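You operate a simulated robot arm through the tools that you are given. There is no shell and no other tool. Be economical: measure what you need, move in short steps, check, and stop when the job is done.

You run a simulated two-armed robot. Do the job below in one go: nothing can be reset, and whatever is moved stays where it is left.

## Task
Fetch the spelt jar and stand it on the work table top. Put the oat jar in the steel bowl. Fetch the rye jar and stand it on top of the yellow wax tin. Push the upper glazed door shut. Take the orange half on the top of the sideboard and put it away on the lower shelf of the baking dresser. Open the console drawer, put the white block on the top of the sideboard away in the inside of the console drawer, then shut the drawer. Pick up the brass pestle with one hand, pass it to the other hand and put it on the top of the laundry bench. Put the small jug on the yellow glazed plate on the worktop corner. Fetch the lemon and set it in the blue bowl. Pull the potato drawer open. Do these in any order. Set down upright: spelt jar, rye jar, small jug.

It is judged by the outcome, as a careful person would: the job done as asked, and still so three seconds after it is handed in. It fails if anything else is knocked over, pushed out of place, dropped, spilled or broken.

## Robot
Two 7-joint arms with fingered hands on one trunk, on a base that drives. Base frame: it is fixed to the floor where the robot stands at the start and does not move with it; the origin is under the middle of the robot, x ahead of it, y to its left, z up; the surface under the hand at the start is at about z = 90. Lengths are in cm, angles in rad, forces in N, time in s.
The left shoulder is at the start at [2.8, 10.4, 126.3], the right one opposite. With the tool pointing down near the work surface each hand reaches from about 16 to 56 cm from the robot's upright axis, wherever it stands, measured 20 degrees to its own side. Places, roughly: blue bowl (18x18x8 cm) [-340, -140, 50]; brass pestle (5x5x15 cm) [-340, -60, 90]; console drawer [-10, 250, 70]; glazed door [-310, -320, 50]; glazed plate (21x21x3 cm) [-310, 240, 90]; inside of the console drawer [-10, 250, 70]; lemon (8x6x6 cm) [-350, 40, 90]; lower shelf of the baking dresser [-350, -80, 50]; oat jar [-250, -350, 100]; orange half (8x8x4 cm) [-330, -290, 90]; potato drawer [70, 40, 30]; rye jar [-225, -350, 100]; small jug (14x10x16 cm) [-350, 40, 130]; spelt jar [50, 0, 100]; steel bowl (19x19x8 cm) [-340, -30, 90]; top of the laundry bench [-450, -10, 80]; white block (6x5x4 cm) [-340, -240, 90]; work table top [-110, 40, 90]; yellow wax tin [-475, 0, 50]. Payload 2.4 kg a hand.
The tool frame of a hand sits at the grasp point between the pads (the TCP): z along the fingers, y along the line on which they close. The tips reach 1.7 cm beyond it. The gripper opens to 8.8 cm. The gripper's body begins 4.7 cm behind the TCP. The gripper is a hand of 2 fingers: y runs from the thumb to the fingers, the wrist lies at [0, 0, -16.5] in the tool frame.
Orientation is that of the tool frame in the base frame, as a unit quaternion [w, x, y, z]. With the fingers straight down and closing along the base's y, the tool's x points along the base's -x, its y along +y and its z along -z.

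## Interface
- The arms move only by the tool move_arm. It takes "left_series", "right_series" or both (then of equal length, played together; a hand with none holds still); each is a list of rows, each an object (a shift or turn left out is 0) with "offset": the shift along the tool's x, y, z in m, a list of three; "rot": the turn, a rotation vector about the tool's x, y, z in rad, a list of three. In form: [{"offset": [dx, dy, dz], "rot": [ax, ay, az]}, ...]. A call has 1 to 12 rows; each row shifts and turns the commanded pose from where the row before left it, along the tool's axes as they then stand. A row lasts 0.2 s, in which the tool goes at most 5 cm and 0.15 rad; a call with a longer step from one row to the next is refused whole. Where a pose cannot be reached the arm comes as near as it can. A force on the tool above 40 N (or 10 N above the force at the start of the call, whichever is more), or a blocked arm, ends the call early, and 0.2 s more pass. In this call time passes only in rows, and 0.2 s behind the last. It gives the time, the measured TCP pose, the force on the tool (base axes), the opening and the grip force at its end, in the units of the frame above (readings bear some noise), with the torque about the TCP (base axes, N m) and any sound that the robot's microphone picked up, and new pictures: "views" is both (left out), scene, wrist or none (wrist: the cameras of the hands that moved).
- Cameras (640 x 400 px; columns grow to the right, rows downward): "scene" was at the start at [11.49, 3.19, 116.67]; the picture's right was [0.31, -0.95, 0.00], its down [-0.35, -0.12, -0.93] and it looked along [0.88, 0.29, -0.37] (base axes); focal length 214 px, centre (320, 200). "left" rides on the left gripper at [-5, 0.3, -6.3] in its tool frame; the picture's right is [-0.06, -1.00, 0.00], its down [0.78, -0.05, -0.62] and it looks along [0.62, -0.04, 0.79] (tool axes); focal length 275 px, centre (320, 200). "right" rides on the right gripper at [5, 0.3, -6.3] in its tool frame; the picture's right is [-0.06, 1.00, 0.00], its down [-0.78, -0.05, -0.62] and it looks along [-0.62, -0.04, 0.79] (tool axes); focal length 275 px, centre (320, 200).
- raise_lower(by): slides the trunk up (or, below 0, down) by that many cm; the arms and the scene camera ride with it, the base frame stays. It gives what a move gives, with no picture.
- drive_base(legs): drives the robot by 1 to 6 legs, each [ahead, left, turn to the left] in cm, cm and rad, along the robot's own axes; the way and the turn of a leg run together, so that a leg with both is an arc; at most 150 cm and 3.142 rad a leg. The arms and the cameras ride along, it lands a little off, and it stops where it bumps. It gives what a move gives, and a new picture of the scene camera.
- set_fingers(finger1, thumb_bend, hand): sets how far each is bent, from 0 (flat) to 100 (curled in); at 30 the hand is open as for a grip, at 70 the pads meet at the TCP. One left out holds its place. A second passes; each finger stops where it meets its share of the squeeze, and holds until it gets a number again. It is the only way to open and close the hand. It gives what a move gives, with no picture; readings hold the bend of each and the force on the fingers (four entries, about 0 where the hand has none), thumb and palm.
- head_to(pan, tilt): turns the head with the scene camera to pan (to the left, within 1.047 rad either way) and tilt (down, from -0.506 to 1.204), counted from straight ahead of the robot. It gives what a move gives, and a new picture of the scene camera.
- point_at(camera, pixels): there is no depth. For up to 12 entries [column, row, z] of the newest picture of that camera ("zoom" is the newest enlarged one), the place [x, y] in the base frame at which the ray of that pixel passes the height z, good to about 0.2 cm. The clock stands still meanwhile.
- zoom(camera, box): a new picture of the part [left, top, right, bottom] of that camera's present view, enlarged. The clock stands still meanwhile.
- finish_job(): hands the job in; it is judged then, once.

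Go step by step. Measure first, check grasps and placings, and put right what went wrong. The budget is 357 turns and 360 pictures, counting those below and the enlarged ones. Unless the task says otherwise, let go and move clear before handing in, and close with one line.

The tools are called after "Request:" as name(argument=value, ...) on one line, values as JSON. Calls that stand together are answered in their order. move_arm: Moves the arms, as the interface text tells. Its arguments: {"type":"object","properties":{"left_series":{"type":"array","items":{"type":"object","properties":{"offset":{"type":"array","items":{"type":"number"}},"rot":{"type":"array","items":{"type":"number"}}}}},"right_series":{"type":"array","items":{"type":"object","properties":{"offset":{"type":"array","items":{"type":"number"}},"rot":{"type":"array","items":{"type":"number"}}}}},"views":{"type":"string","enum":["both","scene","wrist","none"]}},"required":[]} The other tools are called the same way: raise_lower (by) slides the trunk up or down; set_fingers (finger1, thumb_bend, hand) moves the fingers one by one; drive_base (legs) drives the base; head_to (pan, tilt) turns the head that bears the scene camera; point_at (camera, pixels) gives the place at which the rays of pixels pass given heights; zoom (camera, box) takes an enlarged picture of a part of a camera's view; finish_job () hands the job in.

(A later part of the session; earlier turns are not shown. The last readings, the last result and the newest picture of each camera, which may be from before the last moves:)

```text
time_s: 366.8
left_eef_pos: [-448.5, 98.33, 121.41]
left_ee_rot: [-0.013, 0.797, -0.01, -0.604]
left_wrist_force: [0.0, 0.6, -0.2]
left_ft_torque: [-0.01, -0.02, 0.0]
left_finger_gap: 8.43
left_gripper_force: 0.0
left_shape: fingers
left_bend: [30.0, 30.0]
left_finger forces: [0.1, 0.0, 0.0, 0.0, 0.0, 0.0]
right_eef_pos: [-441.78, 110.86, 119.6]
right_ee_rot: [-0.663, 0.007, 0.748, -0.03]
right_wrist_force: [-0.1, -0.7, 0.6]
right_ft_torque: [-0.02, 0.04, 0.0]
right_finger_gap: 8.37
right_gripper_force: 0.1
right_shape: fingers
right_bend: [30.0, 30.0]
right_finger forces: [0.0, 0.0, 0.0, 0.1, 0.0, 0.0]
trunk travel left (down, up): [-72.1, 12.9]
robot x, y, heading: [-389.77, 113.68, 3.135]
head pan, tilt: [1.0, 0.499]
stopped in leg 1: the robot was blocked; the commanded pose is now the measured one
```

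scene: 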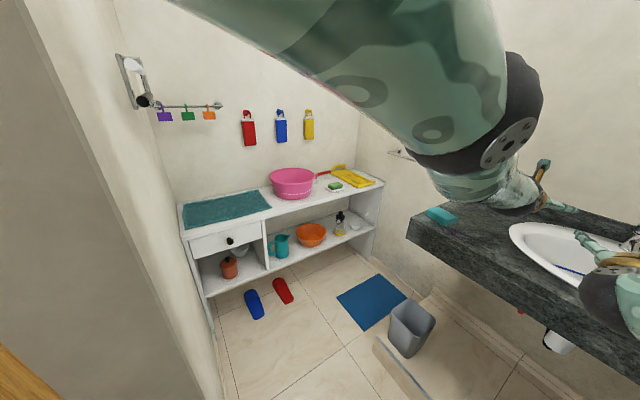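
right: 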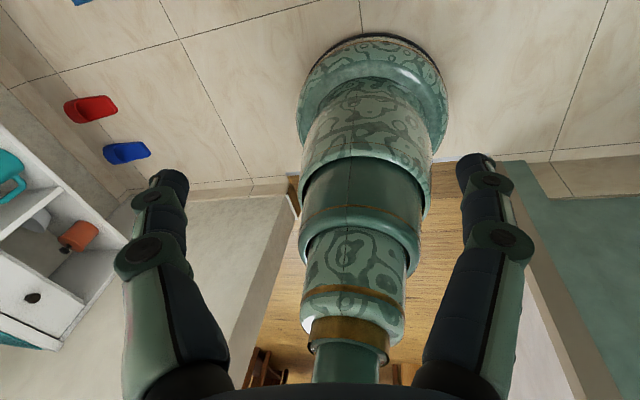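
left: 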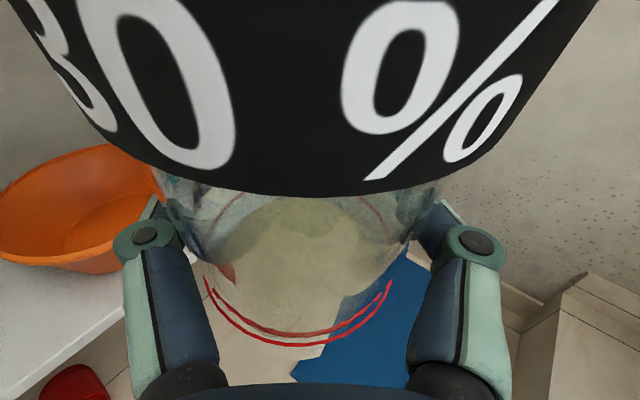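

Request:
drive_base(legs=[[0, -3, 0]])

Request:
drive_base(legs=[[-8, 0, 0]])

```text
time_s: 367.6
left_eef_pos: [-448.62, 101.53, 121.17]
left_ee_rot: [-0.014, 0.797, -0.011, -0.603]
left_wrist_force: [0.8, 0.9, -0.8]
left_ft_torque: [-0.02, 0.01, 0.03]
left_finger_gap: 8.4
left_gripper_force: 0.0
left_shape: fingers
left_bend: [30.0, 30.0]
left_finger forces: [0.0, 0.0, 0.0, 0.0, 0.0, 0.0]
right_eef_pos: [-442.08, 113.71, 119.5]
right_ee_rot: [-0.662, 0.007, 0.749, -0.031]
right_wrist_force: [-0.1, 0.0, 0.4]
right_ft_torque: [0.04, 0.01, 0.02]
right_finger_gap: 8.39
right_gripper_force: 0.0
right_shape: fingers
right_bend: [30.0, 30.0]
right_finger forces: [0.1, 0.1, 0.0, 0.1, 0.0, 0.1]
trunk travel left (down, up): [-72.1, 12.9]
robot x, y, heading: [-389.81, 116.89, 3.132]
head pan, tilt: [1.0, 0.499]
```

scene: 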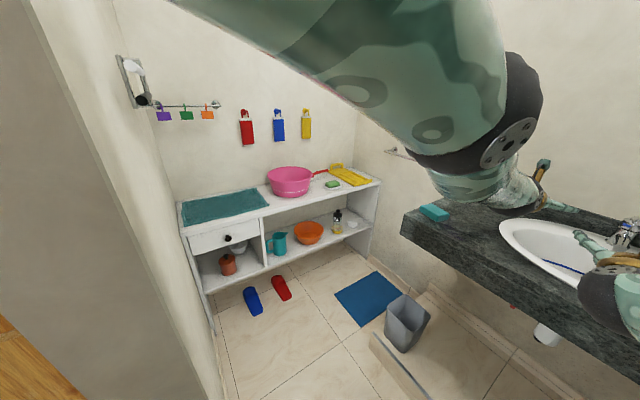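

```text
time_s: 368.6
left_eef_pos: [-440.57, 101.04, 120.99]
left_ee_rot: [-0.016, 0.809, -0.012, -0.588]
left_wrist_force: [-0.3, -1.0, -0.1]
left_ft_torque: [-0.01, -0.01, -0.02]
left_finger_gap: 8.42
left_gripper_force: 0.1
left_shape: fingers
left_bend: [30.0, 30.0]
left_finger forces: [0.1, 0.0, 0.0, 0.0, 0.0, 0.0]
right_eef_pos: [-435.18, 115.13, 119.49]
right_ee_rot: [-0.647, 0.008, 0.762, -0.031]
right_wrist_force: [0.3, 0.6, 0.1]
right_ft_torque: [-0.02, -0.02, -0.01]
right_finger_gap: 8.38
right_gripper_force: 0.1
right_shape: fingers
right_bend: [30.0, 30.0]
right_finger forces: [0.0, 0.0, 0.1, 0.0, 0.0, 0.1]
trunk travel left (down, up): [-72.1, 12.9]
robot x, y, heading: [-381.85, 116.73, 3.133]
head pan, tilt: [1.0, 0.499]
```

scene: 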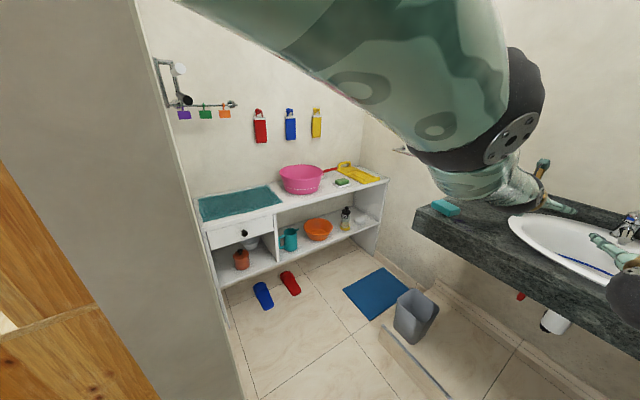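

It moves with slow short legs. Continue out.

Request:
drive_base(legs=[[-8, 0, 0], [-8, 0, 0], [-8, 0, 0], [-10, 0, 0]])

```text
time_s: 371.8
left_eef_pos: [-410.97, 100.93, 118.11]
left_ee_rot: [-0.016, 0.82, -0.011, -0.571]
left_wrist_force: [0.3, -0.8, 0.1]
left_ft_torque: [0.01, 0.03, 0.0]
left_finger_gap: 8.41
left_gripper_force: 0.1
left_shape: fingers
left_bend: [30.0, 30.0]
left_finger forces: [0.1, 0.1, 0.0, 0.0, 0.1, 0.1]
right_eef_pos: [-405.48, 114.95, 116.89]
right_ee_rot: [-0.633, 0.008, 0.774, -0.032]
right_wrist_force: [0.3, 0.0, 0.0]
right_ft_torque: [-0.03, 0.0, 0.0]
right_finger_gap: 8.37
right_gripper_force: 0.0
right_shape: fingers
right_bend: [30.0, 30.0]
right_finger forces: [0.0, 0.1, 0.1, 0.1, 0.0, 0.0]
trunk travel left (down, up): [-72.1, 12.9]
robot x, y, heading: [-347.55, 116.53, 3.135]
head pan, tilt: [1.0, 0.499]
```

scene: 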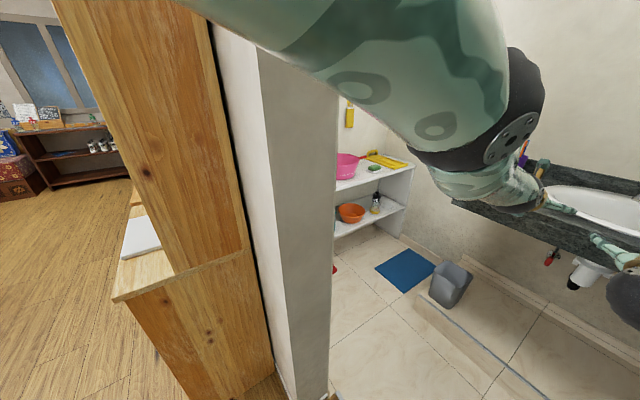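

Out of the laundry room. Reverse into the kitchen and slide to face the cabinet with the jug and lemon.

Request:
drive_base(legs=[[-90, 0, 0], [-14, 0, 0], [0, 72, 0]])

Request:
head_to(pan=0.0, tilt=0.35)

```text
time_s: 381.0
left_eef_pos: [-307.6, 28.58, 118.09]
left_ee_rot: [-0.017, 0.82, -0.012, -0.572]
left_wrist_force: [-0.4, 0.0, 0.6]
left_ft_torque: [0.02, 0.02, -0.03]
left_finger_gap: 8.4
left_gripper_force: 0.2
left_shape: fingers
left_bend: [30.0, 30.0]
left_finger forces: [0.1, 0.0, 0.0, 0.1, 0.1, 0.0]
right_eef_pos: [-302.02, 42.42, 116.94]
right_ee_rot: [-0.632, 0.01, 0.774, -0.03]
right_wrist_force: [-0.6, 0.5, -0.3]
right_ft_torque: [-0.03, -0.02, 0.0]
right_finger_gap: 8.38
right_gripper_force: 0.1
right_shape: fingers
right_bend: [30.0, 30.0]
right_finger forces: [0.0, 0.1, 0.0, 0.0, 0.0, 0.0]
trunk travel left (down, up): [-72.1, 12.9]
robot x, y, heading: [-244.41, 43.61, 3.129]
head pan, tilt: [1.0, 0.499]
```

scene: 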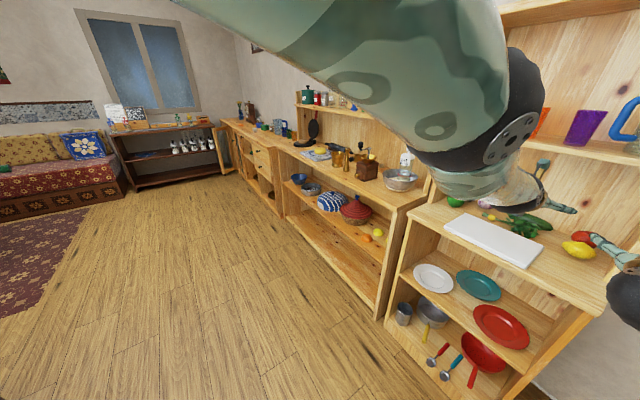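

```text
time_s: 382.2
left_eef_pos: [-307.62, 28.53, 118.11]
left_ee_rot: [-0.016, 0.82, -0.011, -0.572]
left_wrist_force: [0.3, -0.8, -0.4]
left_ft_torque: [0.0, 0.0, -0.01]
left_finger_gap: 8.41
left_gripper_force: 0.0
left_shape: fingers
left_bend: [30.0, 30.0]
left_finger forces: [0.1, 0.0, 0.0, 0.0, 0.0, 0.0]
right_eef_pos: [-301.95, 42.48, 116.99]
right_ee_rot: [-0.633, 0.01, 0.774, -0.03]
right_wrist_force: [0.2, -0.3, 0.5]
right_ft_torque: [-0.01, -0.01, 0.0]
right_finger_gap: 8.38
right_gripper_force: 0.1
right_shape: fingers
right_bend: [30.0, 30.0]
right_finger forces: [0.0, 0.0, 0.1, 0.0, 0.0, 0.1]
trunk travel left (down, up): [-72.1, 12.9]
robot x, y, heading: [-244.31, 43.89, 3.129]
head pan, tilt: [0.0, 0.351]
```

scene: 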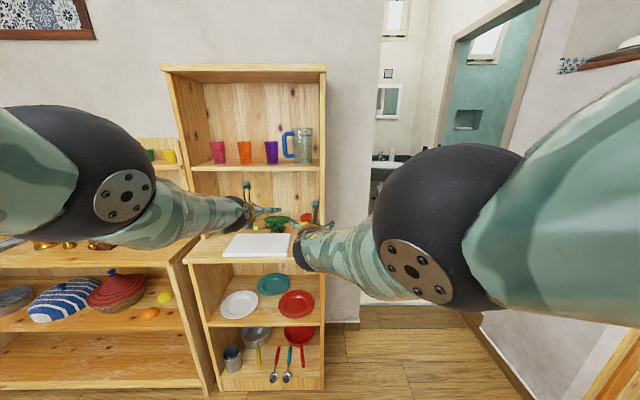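

Request:
zoom(camera="scene", box=[170, 60, 340, 270])

Request:
point_at(camera="scene", pixels=[[302, 163, 118], [302, 163, 122], [302, 128, 138], [272, 163, 122], [322, 162, 122], [190, 166, 122], [290, 68, 155], [325, 68, 160]])

```text
1.90 times, centred on (255, 165) of scene
```

zoom: 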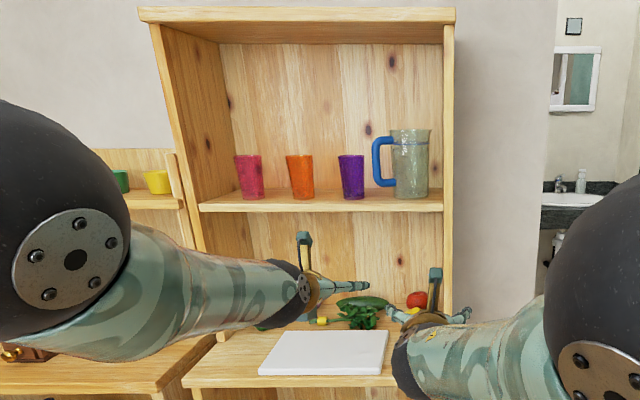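

```text
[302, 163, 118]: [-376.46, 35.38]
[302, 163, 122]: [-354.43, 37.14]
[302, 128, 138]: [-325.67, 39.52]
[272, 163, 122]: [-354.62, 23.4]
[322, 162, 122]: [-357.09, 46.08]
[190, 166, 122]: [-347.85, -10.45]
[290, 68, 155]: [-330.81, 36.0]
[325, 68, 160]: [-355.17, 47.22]
```

The jug's body (~10 cm) can be gripped with one finger through the handle loop if the hand opens wider; test the right hand's wide opening while re-posing both arms.

Request:
set_fingers(hand="right", finger1=12, thumb_bend=12)

Request:
move_arm(left_series=[{"offset": [0, 0.03, -0.04]}, {"offset": [0, 0.03, -0.04]}, {"offset": [0, 0.03, -0.04]}, {"offset": [0, 0.03, -0.03]}, {"offset": [0, 0.03, -0.03]}], right_series=[{"offset": [0.03, 0, 0]}, {"offset": [0.03, 0, 0]}, {"offset": [0.03, 0, 0]}, {"offset": [0.03, 0.02, 0]}, {"offset": [0, 0.03, 0]}], views="none")

```text
time_s: 383.2
left_eef_pos: [-307.61, 28.71, 118.13]
left_ee_rot: [-0.018, 0.82, -0.013, -0.572]
left_wrist_force: [0.5, 0.8, 0.2]
left_ft_torque: [0.01, 0.01, 0.02]
left_finger_gap: 8.42
left_gripper_force: 0.1
left_shape: fingers
left_bend: [30.0, 30.0]
left_finger forces: [0.0, 0.0, 0.1, 0.1, 0.0, 0.0]
right_eef_pos: [-301.99, 42.52, 116.87]
right_ee_rot: [-0.633, 0.009, 0.774, -0.03]
right_wrist_force: [0.3, 0.0, 0.5]
right_ft_torque: [-0.01, 0.02, 0.01]
right_finger_gap: 10.73
right_gripper_force: 0.1
right_shape: fingers
right_bend: [12.0, 12.0]
right_finger forces: [0.0, 0.0, 0.0, 0.0, 0.0, 0.0]
trunk travel left (down, up): [-72.1, 12.9]
robot x, y, heading: [-244.22, 43.58, 3.13]
head pan, tilt: [0.0, 0.351]
```

```text
time_s: 384.4
left_eef_pos: [-303.0, 10.42, 116.86]
left_ee_rot: [-0.018, 0.82, -0.013, -0.572]
left_wrist_force: [-0.9, -0.2, 0.0]
left_ft_torque: [0.02, -0.01, 0.0]
left_finger_gap: 8.43
left_gripper_force: 0.1
left_shape: fingers
left_bend: [30.0, 30.0]
left_finger forces: [0.0, 0.0, 0.0, 0.0, 0.0, 0.0]
left hand out of reach, approached as far as the arm can: row 1, 2, 3, 4, 5
right_eef_pos: [-308.46, 46.7, 126.3]
right_ee_rot: [-0.633, 0.009, 0.774, -0.03]
right_wrist_force: [-0.9, -0.1, -0.7]
right_ft_torque: [-0.03, -0.02, 0.01]
right_finger_gap: 10.75
right_gripper_force: 0.1
right_shape: fingers
right_bend: [12.0, 12.0]
right_finger forces: [0.1, 0.0, 0.0, 0.1, 0.0, 0.0]
right hand out of reach, approached as far as the arm can: row 1, 2, 3, 4, 5
trunk travel left (down, up): [-72.1, 12.9]
robot x, y, heading: [-244.04, 44.02, 3.132]
head pan, tilt: [0.0, 0.351]
```

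Request:
raise_lower(by=-12)

Request:
move_arm(left_series=[{"offset": [0, 0.01, -0.03]}, {"offset": [0, 0.01, -0.03]}, {"offset": [0, 0.01, -0.03]}, {"offset": [0, 0.01, -0.03]}, {"offset": [0, 0, -0.03]}], right_series=[{"offset": [0.03, 0.01, -0.02]}, {"offset": [0.03, 0.01, -0.02]}, {"offset": [0.03, 0.01, -0.02]}, {"offset": [0.03, 0.01, -0.02]}, {"offset": [0.03, 0.01, -0.02]}], views="none")

```text
time_s: 385.9
left_eef_pos: [-303.35, 10.37, 104.83]
left_ee_rot: [-0.017, 0.82, -0.012, -0.572]
left_wrist_force: [0.1, -0.1, -0.1]
left_ft_torque: [-0.02, 0.01, 0.03]
left_finger_gap: 8.42
left_gripper_force: 0.2
left_shape: fingers
left_bend: [30.0, 30.0]
left_finger forces: [0.0, 0.1, 0.0, 0.1, 0.0, 0.1]
right_eef_pos: [-308.58, 46.7, 114.05]
right_ee_rot: [-0.632, 0.009, 0.774, -0.03]
right_wrist_force: [0.9, -0.1, -0.1]
right_ft_torque: [0.03, -0.01, -0.01]
right_finger_gap: 10.75
right_gripper_force: 0.0
right_shape: fingers
right_bend: [12.0, 12.0]
right_finger forces: [0.0, 0.1, 0.0, 0.0, 0.0, 0.0]
trunk travel left (down, up): [-60.1, 24.9]
robot x, y, heading: [-244.0, 43.62, 3.128]
head pan, tilt: [0.0, 0.351]
```

```text
time_s: 387.1
left_eef_pos: [-297.24, 0.92, 104.16]
left_ee_rot: [-0.018, 0.82, -0.013, -0.572]
left_wrist_force: [0.2, -0.1, 0.1]
left_ft_torque: [0.01, 0.02, 0.01]
left_finger_gap: 8.42
left_gripper_force: 0.2
left_shape: fingers
left_bend: [30.0, 30.0]
left_finger forces: [0.0, 0.0, 0.1, 0.0, 0.0, 0.0]
left hand out of reach, approached as far as the arm can: row 1, 2, 3, 4, 5
right_eef_pos: [-312.61, 48.74, 125.13]
right_ee_rot: [-0.632, 0.014, 0.774, -0.036]
right_wrist_force: [0.1, 0.5, 0.3]
right_ft_torque: [0.01, -0.03, 0.03]
right_finger_gap: 10.72
right_gripper_force: 0.1
right_shape: fingers
right_bend: [12.0, 12.0]
right_finger forces: [0.1, 0.0, 0.0, 0.0, 0.1, 0.0]
right hand out of reach, approached as far as the arm can: row 1, 2, 3, 4, 5
trunk travel left (down, up): [-60.1, 24.9]
robot x, y, heading: [-244.19, 43.84, 3.131]
head pan, tilt: [0.0, 0.351]
```

Request:
move_arm(left_series=[{"offset": [0, 0, -0.015]}, {"offset": [0, 0, -0.015]}, {"offset": [0, 0, -0.015]}, {"offset": [0, 0, -0.015]}, {"offset": [0, 0, -0.015]}, {"offset": [0, 0, -0.015]}], right_series=[{"offset": [0, 0, -0.015]}, {"offset": [0, 0, -0.015]}, {"offset": [0, 0, -0.015]}, {"offset": [0, 0, -0.015]}, {"offset": [0, 0, -0.015]}, {"offset": [0, 0, -0.015]}], views="none")

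```text
time_s: 388.5
left_eef_pos: [-293.09, -3.4, 103.64]
left_ee_rot: [-0.016, 0.82, -0.011, -0.572]
left_wrist_force: [-0.6, 0.4, 0.4]
left_ft_torque: [-0.02, -0.05, 0.02]
left_finger_gap: 8.42
left_gripper_force: 0.0
left_shape: fingers
left_bend: [30.0, 30.0]
left_finger forces: [0.0, 0.0, 0.0, 0.1, 0.0, 0.0]
left hand out of reach, approached as far as the arm can: row 1, 2, 3, 4, 5, 6
right_eef_pos: [-303.77, 49.14, 126.86]
right_ee_rot: [-0.632, 0.008, 0.774, -0.031]
right_wrist_force: [-0.2, 0.1, -1.1]
right_ft_torque: [0.02, 0.01, -0.02]
right_finger_gap: 10.73
right_gripper_force: 0.0
right_shape: fingers
right_bend: [12.0, 12.0]
right_finger forces: [0.1, 0.1, 0.0, 0.0, 0.0, 0.0]
trunk travel left (down, up): [-60.1, 24.9]
robot x, y, heading: [-244.37, 43.83, 3.129]
head pan, tilt: [0.0, 0.351]
```

Right responds now. Bring the left back toward its shoulder (up/right), and check the jug from the right wrist camera after moving closer.

Request:
move_arm(left_series=[{"offset": [-0.02, -0.035, -0.01]}, {"offset": [-0.02, -0.035, -0.01]}, {"offset": [-0.02, -0.035, -0.01]}, {"offset": [0, -0.035, -0.02]}, {"offset": [0, -0.03, -0.03]}, {"offset": [0, 0, -0.03]}], right_series=[{"offset": [0, 0.01, -0.01]}, {"offset": [0, 0.01, -0.01]}, {"offset": [0, 0.01, -0.01]}, {"offset": [0, 0.01, -0.01]}, {"offset": [0, 0.01, -0.01]}, {"offset": [0, 0.0, -0.01]}], views="none")

Request:
drive_base(legs=[[25, 16, 0.012]])

Request:
zoom(camera="right", box=[0, 0, 640, 400])

```text
time_s: 389.9
left_eef_pos: [-299.07, 3.09, 103.81]
left_ee_rot: [-0.003, 0.816, -0.008, -0.578]
left_wrist_force: [0.1, 0.3, -0.1]
left_ft_torque: [0.0, -0.01, 0.01]
left_finger_gap: 8.41
left_gripper_force: 0.0
left_shape: fingers
left_bend: [30.0, 30.0]
left_finger forces: [0.0, 0.0, 0.1, 0.1, 0.0, 0.0]
left hand out of reach, approached as far as the arm can: row 1, 2, 3, 4, 5, 6
right_eef_pos: [-297.92, 54.35, 127.72]
right_ee_rot: [-0.631, 0.009, 0.775, -0.031]
right_wrist_force: [-0.6, -0.3, -0.6]
right_ft_torque: [0.03, 0.0, -0.04]
right_finger_gap: 10.74
right_gripper_force: 0.1
right_shape: fingers
right_bend: [12.0, 12.0]
right_finger forces: [0.0, 0.1, 0.0, 0.0, 0.0, 0.0]
trunk travel left (down, up): [-60.1, 24.9]
robot x, y, heading: [-244.29, 43.4, 3.131]
head pan, tilt: [0.0, 0.351]
```

```text
time_s: 392.0
left_eef_pos: [-323.75, -13.62, 103.81]
left_ee_rot: [0.0, 0.816, -0.003, -0.578]
left_wrist_force: [-0.1, -0.4, -0.1]
left_ft_torque: [-0.05, 0.0, 0.01]
left_finger_gap: 8.43
left_gripper_force: 0.0
left_shape: fingers
left_bend: [30.0, 30.0]
left_finger forces: [0.0, 0.1, 0.0, 0.0, 0.0, 0.0]
right_eef_pos: [-323.42, 37.63, 127.69]
right_ee_rot: [-0.631, 0.004, 0.775, -0.035]
right_wrist_force: [-0.5, -0.5, -0.5]
right_ft_torque: [0.0, 0.02, -0.01]
right_finger_gap: 10.76
right_gripper_force: 0.0
right_shape: fingers
right_bend: [12.0, 12.0]
right_finger forces: [0.0, 0.0, 0.1, 0.0, 0.0, 0.0]
trunk travel left (down, up): [-60.1, 24.9]
robot x, y, heading: [-269.73, 27.84, -3.138]
head pan, tilt: [0.0, 0.351]
```

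scene: 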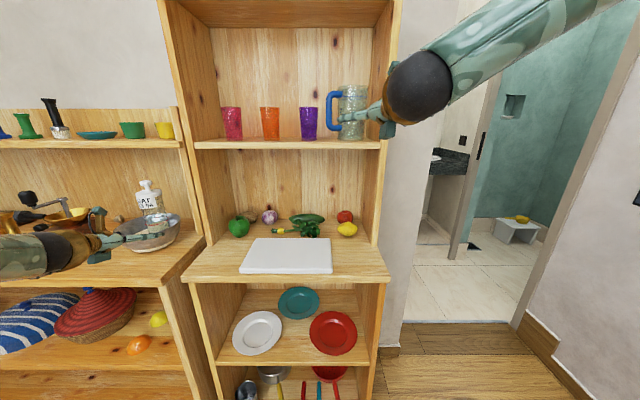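

```text
1.00 times, centred on (320, 200) of right (not enlarged: the box is as wide or as high as the picture)
```

zoom: 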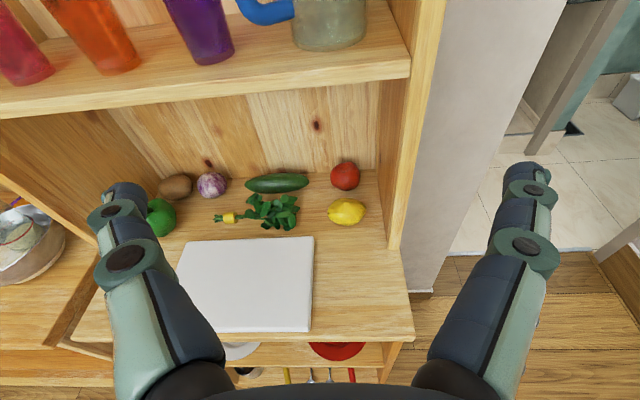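

Request:
point_at(camera="zoom", pixels=[[330, 50, 120], [330, 50, 122], [293, 35, 121], [366, 33, 121], [346, 222, 88], [346, 222, 85], [346, 212, 90], [400, 72, 121]])

Request:
point_at(camera="scene", pixels=[[352, 139, 120], [352, 139, 122], [347, 237, 85], [347, 237, 88], [347, 230, 90], [330, 92, 133], [352, 86, 136], [365, 86, 136], [381, 148, 120]])

Request:
zoom(camera="scene", box=[290, 70, 400, 160])

```text
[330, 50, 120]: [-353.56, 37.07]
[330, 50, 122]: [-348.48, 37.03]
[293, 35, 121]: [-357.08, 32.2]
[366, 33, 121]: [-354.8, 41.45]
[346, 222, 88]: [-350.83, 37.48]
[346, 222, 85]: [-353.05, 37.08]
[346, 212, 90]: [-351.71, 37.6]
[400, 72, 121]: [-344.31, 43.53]
```

```text
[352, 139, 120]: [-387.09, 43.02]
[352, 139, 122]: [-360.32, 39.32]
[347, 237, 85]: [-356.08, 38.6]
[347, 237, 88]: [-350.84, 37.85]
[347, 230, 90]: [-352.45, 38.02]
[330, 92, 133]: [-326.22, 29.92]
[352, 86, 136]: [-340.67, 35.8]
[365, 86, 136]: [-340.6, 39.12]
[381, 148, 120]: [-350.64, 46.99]
```

```text
4.44 times, centred on (345, 115) of scene
```

zoom: 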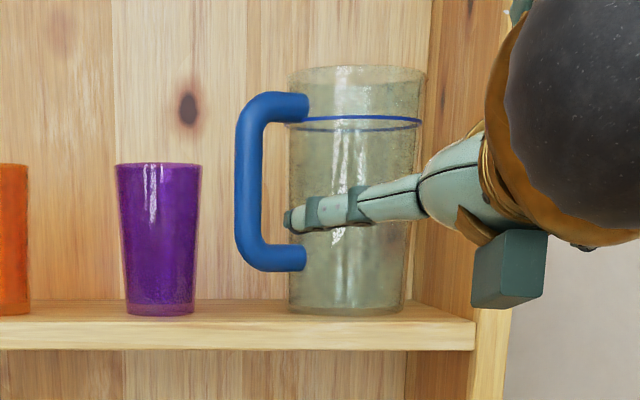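

Jug body centre ≈[-350.3,37.0], shelf z≈123; lemon ≈[-352.5,37.8,90.5]. First pull the left hand (near the steel bowl) back toward its shoulder, and align the right hand.

Request:
move_arm(left_series=[{"offset": [-0.0084, -0.0182, -0.0348]}, {"offset": [-0.0084, -0.0182, -0.0348]}, {"offset": [-0.0084, -0.0182, -0.0348]}, {"offset": [-0.0084, -0.0182, -0.0348]}, {"offset": [-0.0084, -0.0182, -0.0348]}], right_series=[{"offset": [0.02, 0, 0], "rot": [-0.05, 0, -0.06]}, {"offset": [0.02, 0, 0]}, {"offset": [0.01, 0, 0]}, {}, {}], views="none")

```text
time_s: 393.2
left_eef_pos: [-308.43, -4.47, 113.66]
left_ee_rot: [0.001, 0.816, -0.003, -0.578]
left_wrist_force: [0.7, -0.3, 0.2]
left_ft_torque: [0.01, 0.01, -0.01]
left_finger_gap: 8.43
left_gripper_force: 0.2
left_shape: fingers
left_bend: [30.0, 30.0]
left_finger forces: [0.0, 0.0, 0.1, 0.0, 0.1, 0.0]
right_eef_pos: [-324.3, 37.85, 132.59]
right_ee_rot: [-0.632, -0.005, 0.775, 0.002]
right_wrist_force: [0.1, -0.1, 0.5]
right_ft_torque: [0.0, 0.01, -0.01]
right_finger_gap: 10.77
right_gripper_force: 0.1
right_shape: fingers
right_bend: [12.0, 12.0]
right_finger forces: [0.1, 0.0, 0.1, 0.1, 0.0, 0.0]
trunk travel left (down, up): [-60.1, 24.9]
robot x, y, heading: [-269.24, 27.86, -3.135]
head pan, tilt: [0.0, 0.351]
```

Request:
set_fingers(hand="right", finger1=15, thumb_bend=15)

Request:
drive_base(legs=[[11.5, 0.8, 0]])

Request:
zoom(camera="right", box=[0, 0, 640, 400])

```text
time_s: 394.2
left_eef_pos: [-308.55, -4.46, 113.6]
left_ee_rot: [-0.001, 0.816, -0.004, -0.579]
left_wrist_force: [-0.7, -0.6, 0.3]
left_ft_torque: [-0.02, 0.01, -0.04]
left_finger_gap: 8.44
left_gripper_force: 0.1
left_shape: fingers
left_bend: [30.0, 30.0]
left_finger forces: [0.1, 0.1, 0.0, 0.1, 0.1, 0.1]
right_eef_pos: [-324.31, 37.79, 132.62]
right_ee_rot: [-0.632, -0.004, 0.775, 0.003]
right_wrist_force: [0.1, 1.3, -0.4]
right_ft_torque: [0.0, -0.01, 0.0]
right_finger_gap: 10.49
right_gripper_force: 0.0
right_shape: fingers
right_bend: [15.0, 15.0]
right_finger forces: [0.0, 0.0, 0.0, 0.0, 0.1, 0.1]
trunk travel left (down, up): [-60.1, 24.9]
robot x, y, heading: [-269.61, 27.76, -3.141]
head pan, tilt: [0.0, 0.351]
```

```text
time_s: 395.4
left_eef_pos: [-320.06, -5.34, 113.47]
left_ee_rot: [0.001, 0.816, -0.002, -0.578]
left_wrist_force: [0.5, -0.2, 0.6]
left_ft_torque: [0.02, -0.01, 0.01]
left_finger_gap: 8.42
left_gripper_force: 0.1
left_shape: fingers
left_bend: [30.0, 30.0]
left_finger forces: [0.0, 0.0, 0.1, 0.0, 0.1, 0.0]
right_eef_pos: [-335.97, 36.76, 132.61]
right_ee_rot: [-0.632, -0.004, 0.775, 0.003]
right_wrist_force: [0.3, -0.3, 0.0]
right_ft_torque: [0.01, -0.01, 0.0]
right_finger_gap: 10.48
right_gripper_force: 0.1
right_shape: fingers
right_bend: [15.0, 15.0]
right_finger forces: [0.1, 0.1, 0.1, 0.0, 0.0, 0.1]
trunk travel left (down, up): [-60.1, 24.9]
robot x, y, heading: [-280.99, 26.97, -3.136]
head pan, tilt: [0.0, 0.351]
```

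scene: 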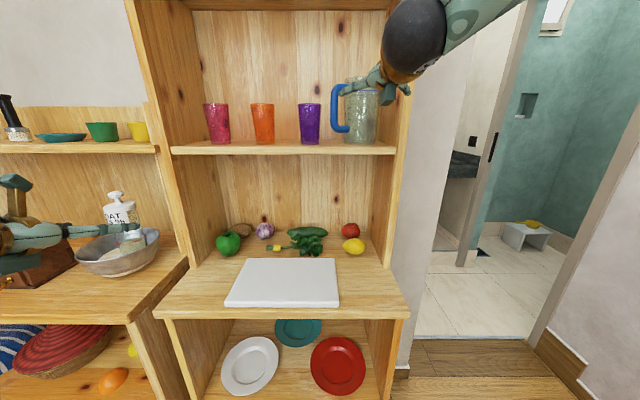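

```text
1.00 times, centred on (320, 200) of right (not enlarged: the box is as wide or as high as the picture)
```

zoom: 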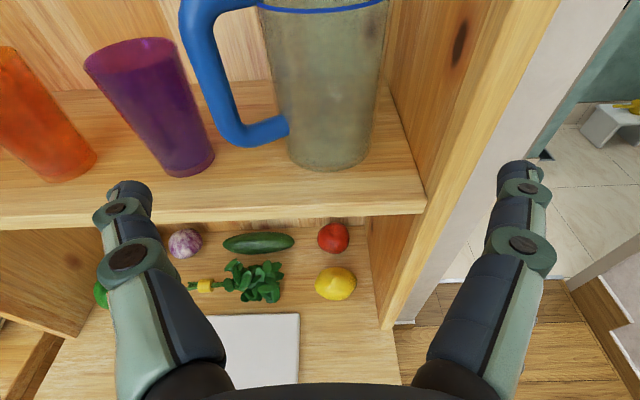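

Request:
point_at(camera="zoom", pixels=[[425, 195, 123], [395, 90, 123], [288, 148, 123], [370, 145, 123], [328, 170, 123], [238, 135, 127], [213, 158, 123]])

```text
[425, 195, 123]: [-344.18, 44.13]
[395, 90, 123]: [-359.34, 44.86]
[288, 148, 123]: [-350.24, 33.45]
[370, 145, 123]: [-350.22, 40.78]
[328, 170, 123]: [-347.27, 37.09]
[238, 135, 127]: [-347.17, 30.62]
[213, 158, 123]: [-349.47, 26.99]
```

Body is ~8.5 cm at grip height with centre y 37.1. Narrow the opening slightly and advance.

Request:
set_fingers(hand="right", finger1=23, thumb_bend=23)

Request:
move_arm(right_series=[{"offset": [0.001, 0.001, 0.03]}, {"offset": [0.001, 0.001, 0.03]}, {"offset": [0.001, 0.001, 0.03]}], views="wrist")

```text
time_s: 396.4
left_eef_pos: [-319.89, -5.43, 113.6]
left_ee_rot: [0.0, 0.816, -0.002, -0.578]
left_wrist_force: [0.8, -0.1, -0.3]
left_ft_torque: [0.01, 0.02, 0.01]
left_finger_gap: 8.44
left_gripper_force: 0.0
left_shape: fingers
left_bend: [30.0, 30.0]
left_finger forces: [0.0, 0.0, 0.1, 0.0, 0.0, 0.1]
right_eef_pos: [-335.86, 36.92, 132.64]
right_ee_rot: [-0.632, -0.004, 0.775, 0.003]
right_wrist_force: [-0.5, 0.0, -0.3]
right_ft_torque: [0.05, -0.04, 0.0]
right_finger_gap: 9.41
right_gripper_force: 0.1
right_shape: fingers
right_bend: [23.0, 23.0]
right_finger forces: [0.0, 0.1, 0.1, 0.0, 0.0, 0.1]
trunk travel left (down, up): [-60.1, 24.9]
robot x, y, heading: [-280.83, 27.08, -3.14]
head pan, tilt: [0.0, 0.351]
```

```text
time_s: 397.2
left_eef_pos: [-319.84, -5.36, 113.49]
left_ee_rot: [0.0, 0.816, -0.002, -0.578]
left_wrist_force: [-0.4, -0.5, 0.5]
left_ft_torque: [0.03, 0.05, 0.02]
left_finger_gap: 8.42
left_gripper_force: 0.1
left_shape: fingers
left_bend: [30.0, 30.0]
left_finger forces: [0.1, 0.0, 0.0, 0.1, 0.0, 0.1]
right_eef_pos: [-344.63, 37.19, 131.06]
right_ee_rot: [-0.632, -0.004, 0.775, 0.003]
right_wrist_force: [-0.5, -0.1, -0.4]
right_ft_torque: [0.04, -0.01, 0.02]
right_finger_gap: 9.44
right_gripper_force: 0.1
right_shape: fingers
right_bend: [23.0, 23.0]
right_finger forces: [0.1, 0.1, 0.0, 0.0, 0.0, 0.1]
trunk travel left (down, up): [-60.1, 24.9]
robot x, y, heading: [-280.73, 26.81, -3.139]
head pan, tilt: [0.0, 0.351]
```

right: 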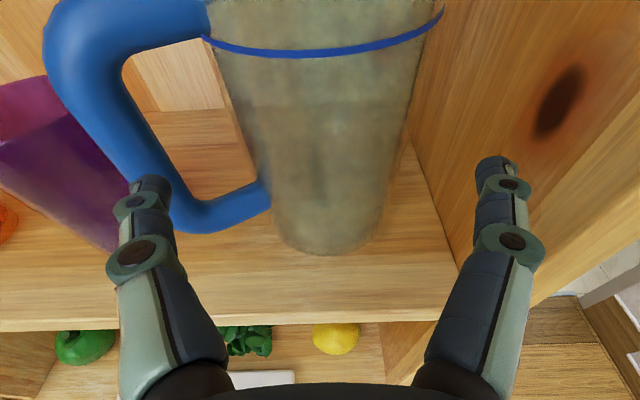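

Fingers line up: left through the loop, right clear of the wall. Advance 5.5 cm and close.

Request:
move_arm(right_series=[{"offset": [0, 0, 0.028]}, {"offset": [0, 0, 0.027]}], views="none")

Request:
set_fingers(hand="right", finger1=70, thumb_bend=70)

```text
time_s: 397.8
left_eef_pos: [-320.02, -5.45, 113.53]
left_ee_rot: [0.0, 0.816, -0.003, -0.578]
left_wrist_force: [0.8, -0.1, -1.0]
left_ft_torque: [0.0, -0.02, -0.01]
left_finger_gap: 8.41
left_gripper_force: 0.1
left_shape: fingers
left_bend: [30.0, 30.0]
left_finger forces: [0.0, 0.0, 0.1, 0.0, 0.0, 0.0]
right_eef_pos: [-350.02, 37.15, 129.94]
right_ee_rot: [-0.632, -0.005, 0.775, 0.002]
right_wrist_force: [0.6, 0.2, -0.4]
right_ft_torque: [0.02, -0.01, 0.03]
right_finger_gap: 9.41
right_gripper_force: 0.0
right_shape: fingers
right_bend: [23.0, 23.0]
right_finger forces: [0.1, 0.1, 0.1, 0.0, 0.0, 0.0]
trunk travel left (down, up): [-60.1, 24.9]
robot x, y, heading: [-281.14, 27.25, -3.135]
head pan, tilt: [0.0, 0.351]
```

```text
time_s: 398.8
left_eef_pos: [-320.03, -5.32, 113.57]
left_ee_rot: [-0.001, 0.817, -0.004, -0.577]
left_wrist_force: [0.7, -0.6, 0.8]
left_ft_torque: [0.0, -0.02, 0.01]
left_finger_gap: 8.45
left_gripper_force: 0.1
left_shape: fingers
left_bend: [30.0, 30.0]
left_finger forces: [0.1, 0.1, 0.1, 0.0, 0.0, 0.1]
right_eef_pos: [-350.07, 37.13, 130.09]
right_ee_rot: [-0.631, -0.004, 0.775, 0.003]
right_wrist_force: [0.2, -0.4, -0.5]
right_ft_torque: [-0.02, 0.0, 0.0]
right_finger_gap: 7.74
right_gripper_force: 14.5
right_shape: fingers
right_bend: [21.0, 56.0]
right_finger forces: [14.1, 0.0, 0.0, 0.0, 15.1, 0.0]
trunk travel left (down, up): [-60.1, 24.9]
robot x, y, heading: [-280.81, 27.22, -3.135]
head pan, tilt: [0.0, 0.351]
```

Gripped at 14–15 N (jug slightly right of centre). Lift 3 cm and check.

Request:
raise_lower(by=3)

Request:
zoom(camera="scene", box=[300, 50, 440, 170])

```text
time_s: 399.5
left_eef_pos: [-319.98, -5.2, 116.57]
left_ee_rot: [-0.001, 0.816, -0.004, -0.578]
left_wrist_force: [-0.2, -0.3, -0.1]
left_ft_torque: [-0.01, 0.01, 0.0]
left_finger_gap: 8.38
left_gripper_force: 0.1
left_shape: fingers
left_bend: [30.0, 30.0]
left_finger forces: [0.0, 0.0, 0.1, 0.0, 0.1, 0.1]
right_eef_pos: [-350.11, 37.25, 132.97]
right_ee_rot: [-0.632, -0.004, 0.775, 0.003]
right_wrist_force: [0.5, 0.4, -1.8]
right_ft_torque: [0.0, -0.01, -0.02]
right_finger_gap: 7.74
right_gripper_force: 14.4
right_shape: fingers
right_bend: [21.0, 56.0]
right_finger forces: [14.1, 0.0, 0.0, 0.1, 14.9, 0.0]
trunk travel left (down, up): [-63.1, 21.9]
robot x, y, heading: [-281.01, 27.38, -3.139]
head pan, tilt: [0.0, 0.351]
```

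```text
3.33 times, centred on (370, 110) of scene
```

zoom: 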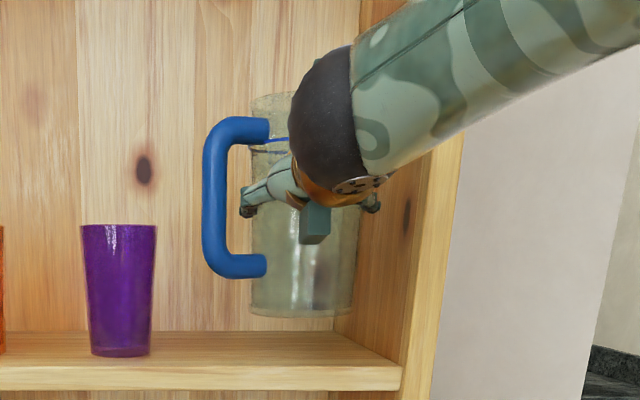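

The jug is held upright. Back out and go to the worktop corner with the plate; turn right to view it.

Request:
drive_base(legs=[[-30, 0, 0], [0, -95, 0], [0, 0, -0.9]])

```text
time_s: 408.5
left_eef_pos: [-300.05, 133.39, 116.6]
left_ee_rot: [-0.256, 0.73, -0.364, -0.518]
left_wrist_force: [-0.8, 0.5, 0.3]
left_ft_torque: [0.03, -0.02, 0.01]
left_finger_gap: 8.43
left_gripper_force: 0.1
left_shape: fingers
left_bend: [30.0, 30.0]
left_finger forces: [0.0, 0.0, 0.0, 0.1, 0.0, 0.0]
right_eef_pos: [-284.68, 183.21, 133.01]
right_ee_rot: [-0.565, 0.34, 0.697, 0.283]
right_wrist_force: [-0.6, -0.9, -2.6]
right_ft_torque: [-0.01, -0.04, -0.02]
right_finger_gap: 7.71
right_gripper_force: 14.3
right_shape: fingers
right_bend: [20.0, 56.0]
right_finger forces: [13.7, 0.0, 0.1, 0.1, 14.3, 0.0]
trunk travel left (down, up): [-63.1, 21.9]
robot x, y, heading: [-250.62, 122.04, 2.227]
head pan, tilt: [0.0, 0.351]
```

scene: 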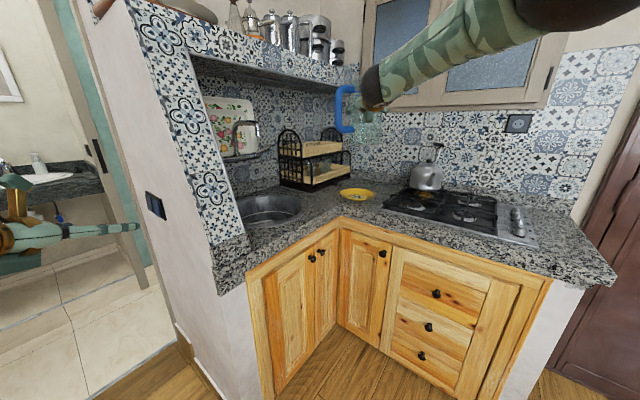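

Request:
point_at(camera="scene", pixels=[[357, 194, 88], [357, 194, 92], [340, 194, 92], [375, 194, 92], [357, 201, 90], [340, 215, 90], [350, 213, 86]])

Request:
zoom(camera="scene", box=[300, 150, 410, 230])

```text
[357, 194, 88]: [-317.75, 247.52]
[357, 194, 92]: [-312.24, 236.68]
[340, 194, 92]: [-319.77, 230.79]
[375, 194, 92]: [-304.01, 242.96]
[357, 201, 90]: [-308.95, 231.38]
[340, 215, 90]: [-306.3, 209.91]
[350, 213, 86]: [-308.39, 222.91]
```

```text
5.00 times, centred on (355, 190) of scene
```

zoom: 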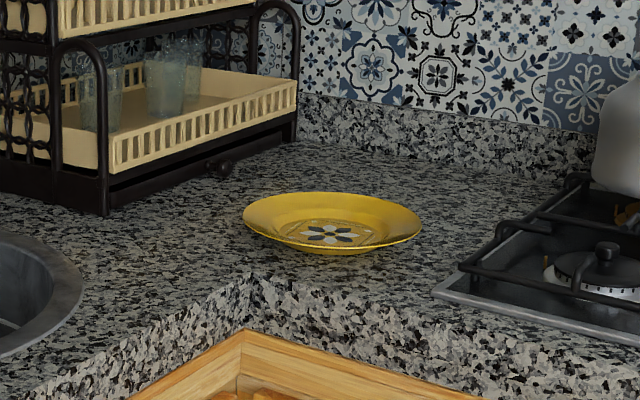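

Plate is empty at about [-313,238]. Draw the left hand in first, then drive so the jug is above the plate.

Request:
move_arm(left_series=[{"offset": [0, -0.04, -0.01]}, {"offset": [0, -0.04, -0.01]}, {"offset": [0, -0.04, -0.01]}, {"offset": [0, -0.04, 0]}, {"offset": [0, -0.04, 0]}], views="none")

Request:
drive_base(legs=[[38, -8, 0]])

```text
time_s: 409.7
left_eef_pos: [-285.72, 141.97, 118.4]
left_ee_rot: [-0.196, 0.678, -0.429, -0.564]
left_wrist_force: [0.0, -0.4, 1.2]
left_ft_torque: [0.0, -0.01, 0.01]
left_finger_gap: 8.4
left_gripper_force: 0.1
left_shape: fingers
left_bend: [30.0, 30.0]
left_finger forces: [0.0, 0.1, 0.1, 0.0, 0.0, 0.0]
right_eef_pos: [-284.73, 183.15, 132.81]
right_ee_rot: [-0.565, 0.34, 0.697, 0.282]
right_wrist_force: [-0.2, 0.2, -1.7]
right_ft_torque: [0.0, 0.0, -0.03]
right_finger_gap: 7.7
right_gripper_force: 14.1
right_shape: fingers
right_bend: [20.0, 56.0]
right_finger forces: [13.6, 0.0, 0.1, 0.1, 14.3, 0.1]
trunk travel left (down, up): [-63.1, 21.9]
robot x, y, heading: [-251.14, 122.06, 2.23]
head pan, tilt: [0.0, 0.351]
stopped in row 5 (left hand): the arm was blocked; the commanded pose is now the measured one
```

```text
time_s: 412.2
left_eef_pos: [-302.53, 177.1, 118.47]
left_ee_rot: [-0.196, 0.677, -0.431, -0.563]
left_wrist_force: [-0.5, 0.1, 0.7]
left_ft_torque: [-0.02, -0.03, 0.0]
left_finger_gap: 8.41
left_gripper_force: 0.0
left_shape: fingers
left_bend: [30.0, 30.0]
left_finger forces: [0.0, 0.0, 0.1, 0.1, 0.0, 0.1]
right_eef_pos: [-301.39, 218.21, 132.95]
right_ee_rot: [-0.564, 0.341, 0.697, 0.283]
right_wrist_force: [-0.4, 0.3, -2.6]
right_ft_torque: [0.02, 0.0, 0.0]
right_finger_gap: 7.69
right_gripper_force: 14.1
right_shape: fingers
right_bend: [20.0, 56.0]
right_finger forces: [13.6, 0.0, 0.0, 0.0, 14.3, 0.1]
trunk travel left (down, up): [-63.1, 21.9]
robot x, y, heading: [-267.54, 157.16, 2.229]
head pan, tilt: [0.0, 0.351]
```

scene: 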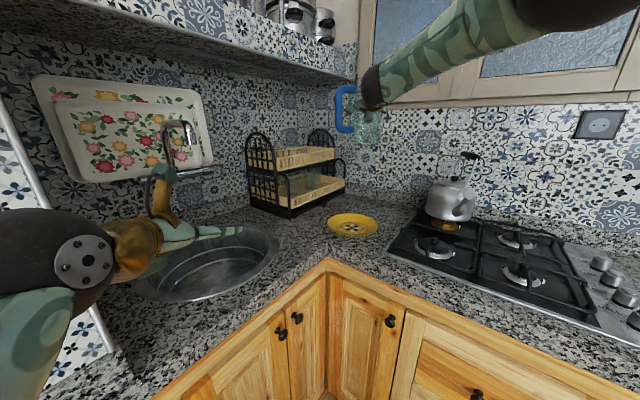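

Request:
point_at(camera="scene", pixels=[[353, 224, 88], [353, 224, 91], [327, 224, 91], [379, 226, 91], [353, 237, 88], [353, 213, 91], [330, 258, 88], [330, 258, 86]])

```text
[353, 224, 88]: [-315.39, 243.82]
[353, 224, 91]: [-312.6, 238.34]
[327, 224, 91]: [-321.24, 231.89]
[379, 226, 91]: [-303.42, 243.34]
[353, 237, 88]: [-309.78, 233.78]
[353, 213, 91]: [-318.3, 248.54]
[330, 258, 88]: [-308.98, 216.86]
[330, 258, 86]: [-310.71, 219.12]
```

Request:
move_arm(left_series=[{"offset": [-0.035, 0, -0.01]}, {"offset": [-0.035, 0, -0.01]}, {"offset": [-0.035, 0, -0.01]}, {"offset": [-0.035, 0, -0.01]}, {"offset": [-0.035, 0, -0.01]}], views="none")

Request:
drive_base(legs=[[20.2, -2.1, 0]])

Request:
raise_lower(by=-28)

Request:
zoom(camera="scene", box=[220, 40, 480, 260])

```text
time_s: 412.9
left_eef_pos: [-302.65, 176.48, 125.51]
left_ee_rot: [-0.126, 0.646, -0.48, -0.58]
left_wrist_force: [-0.4, -0.8, 0.4]
left_ft_torque: [0.03, -0.02, 0.0]
left_finger_gap: 8.4
left_gripper_force: 0.1
left_shape: fingers
left_bend: [30.0, 30.0]
left_finger forces: [0.0, 0.0, 0.0, 0.1, 0.1, 0.0]
left hand out of reach, approached as far as the arm can: row 3
right_eef_pos: [-301.34, 218.14, 132.89]
right_ee_rot: [-0.565, 0.34, 0.696, 0.283]
right_wrist_force: [-0.3, -0.3, -2.8]
right_ft_torque: [-0.02, -0.03, 0.01]
right_finger_gap: 7.68
right_gripper_force: 13.7
right_shape: fingers
right_bend: [20.0, 56.0]
right_finger forces: [13.5, 0.1, 0.0, 0.1, 14.2, 0.0]
trunk travel left (down, up): [-63.1, 21.9]
robot x, y, heading: [-267.54, 156.86, 2.224]
head pan, tilt: [0.0, 0.351]
stopped in row 3 (left hand): the arm was blocked; the commanded pose is now the measured one
```

```text
time_s: 414.5
left_eef_pos: [-313.34, 193.91, 125.46]
left_ee_rot: [-0.128, 0.646, -0.482, -0.578]
left_wrist_force: [0.5, 0.2, -0.4]
left_ft_torque: [-0.03, 0.02, 0.0]
left_finger_gap: 8.4
left_gripper_force: 0.1
left_shape: fingers
left_bend: [30.0, 30.0]
left_finger forces: [0.1, 0.1, 0.0, 0.1, 0.1, 0.1]
right_eef_pos: [-311.96, 235.5, 132.91]
right_ee_rot: [-0.564, 0.341, 0.697, 0.283]
right_wrist_force: [-0.2, -0.6, -2.7]
right_ft_torque: [-0.03, -0.05, 0.02]
right_finger_gap: 7.68
right_gripper_force: 13.7
right_shape: fingers
right_bend: [20.0, 56.0]
right_finger forces: [13.6, 0.0, 0.1, 0.1, 14.2, 0.0]
trunk travel left (down, up): [-63.1, 21.9]
robot x, y, heading: [-277.74, 174.56, 2.224]
head pan, tilt: [0.0, 0.351]
```

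scene: 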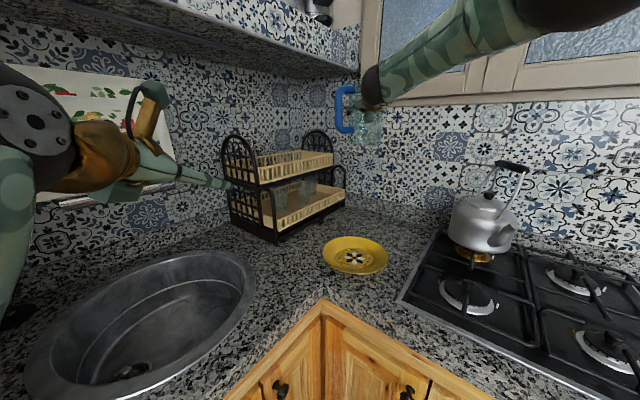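

```text
time_s: 417.3
left_eef_pos: [-314.84, 193.37, 94.8]
left_ee_rot: [-0.073, 0.633, -0.527, -0.563]
left_wrist_force: [0.1, 0.3, 0.5]
left_ft_torque: [0.02, 0.04, -0.01]
left_finger_gap: 8.44
left_gripper_force: 0.1
left_shape: fingers
left_bend: [30.0, 30.0]
left_finger forces: [0.1, 0.0, 0.1, 0.0, 0.0, 0.1]
right_eef_pos: [-312.03, 235.37, 105.05]
right_ee_rot: [-0.566, 0.34, 0.696, 0.283]
right_wrist_force: [-0.1, -0.1, -2.6]
right_ft_torque: [-0.01, -0.03, -0.01]
right_finger_gap: 7.66
right_gripper_force: 13.8
right_shape: fingers
right_bend: [20.0, 56.0]
right_finger forces: [13.3, 0.0, 0.0, 0.0, 14.0, 0.0]
trunk travel left (down, up): [-35.1, 49.9]
robot x, y, heading: [-277.59, 174.29, 2.222]
head pan, tilt: [0.0, 0.351]
```

```text
1.82 times, centred on (350, 150) of scene
```

zoom: 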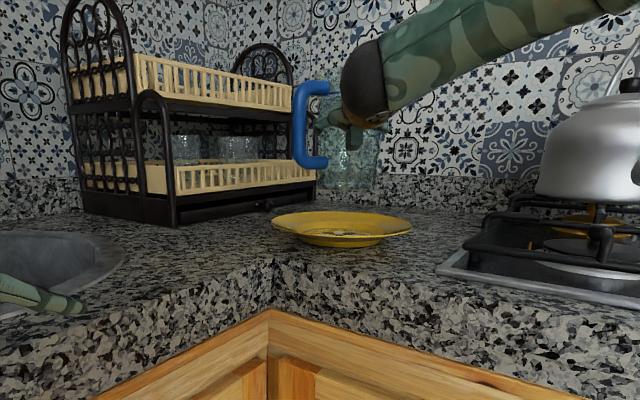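

The jug is above the plate. Lower the right arm itself (left hand is near the sink).

Request:
move_arm(right_series=[{"offset": [-0.02, 0, -0.004]}, {"offset": [-0.02, 0, -0.004]}, {"offset": [-0.02, 0, -0.004]}, {"offset": [-0.01, 0, -0.002]}], views="scene")

```text
time_s: 418.3
left_eef_pos: [-314.94, 193.32, 94.81]
left_ee_rot: [-0.075, 0.631, -0.527, -0.563]
left_wrist_force: [-0.2, 0.6, 0.4]
left_ft_torque: [0.01, -0.03, -0.03]
left_finger_gap: 8.42
left_gripper_force: 0.0
left_shape: fingers
left_bend: [30.0, 30.0]
left_finger forces: [0.1, 0.0, 0.1, 0.0, 0.0, 0.0]
right_eef_pos: [-310.16, 233.15, 98.45]
right_ee_rot: [-0.566, 0.34, 0.696, 0.283]
right_wrist_force: [0.0, 2.1, 2.8]
right_ft_torque: [0.01, 0.01, -0.03]
right_finger_gap: 7.68
right_gripper_force: 13.7
right_shape: fingers
right_bend: [20.0, 56.0]
right_finger forces: [13.5, 0.0, 0.0, 0.0, 13.6, 0.0]
trunk travel left (down, up): [-35.1, 49.9]
robot x, y, heading: [-277.9, 174.36, 2.224]
head pan, tilt: [0.0, 0.351]
```

scene: 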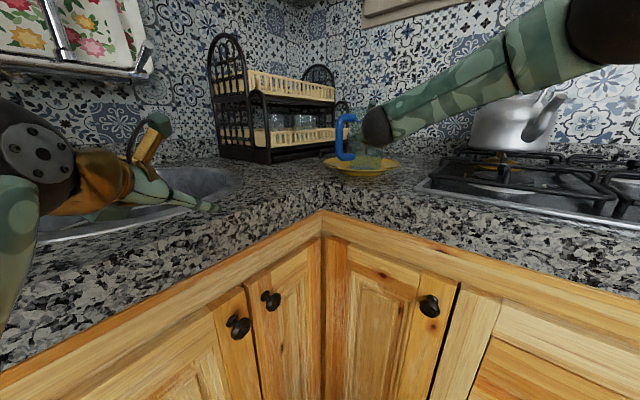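

Touching off-centre (arm drifted back 2.9 cm). Lift, move forward, and lower again vertically.

Request:
move_arm(right_series=[{"offset": [0.0147, 0, -0.003]}, {"offset": [0.0058, 0, 0.0284]}, {"offset": [-0.0147, 0, 0.003]}, {"offset": [-0.0098, 0, 0.002]}], views="none")

```text
time_s: 419.3
left_eef_pos: [-314.8, 193.21, 95.15]
left_ee_rot: [-0.075, 0.631, -0.526, -0.565]
left_wrist_force: [0.8, 0.1, 0.3]
left_ft_torque: [0.01, -0.02, 0.0]
left_finger_gap: 8.42
left_gripper_force: 0.0
left_shape: fingers
left_bend: [30.0, 30.0]
left_finger forces: [0.1, 0.0, 0.0, 0.0, 0.1, 0.0]
right_eef_pos: [-311.9, 235.24, 97.72]
right_ee_rot: [-0.567, 0.339, 0.695, 0.284]
right_wrist_force: [0.7, -5.3, 15.6]
right_ft_torque: [0.23, -0.02, -0.16]
right_finger_gap: 7.58
right_gripper_force: 11.7
right_shape: fingers
right_bend: [20.0, 58.0]
right_finger forces: [11.2, 0.0, 0.0, 0.0, 12.6, 0.0]
trunk travel left (down, up): [-35.1, 49.9]
robot x, y, heading: [-278.1, 174.34, 2.228]
head pan, tilt: [0.0, 0.351]
```

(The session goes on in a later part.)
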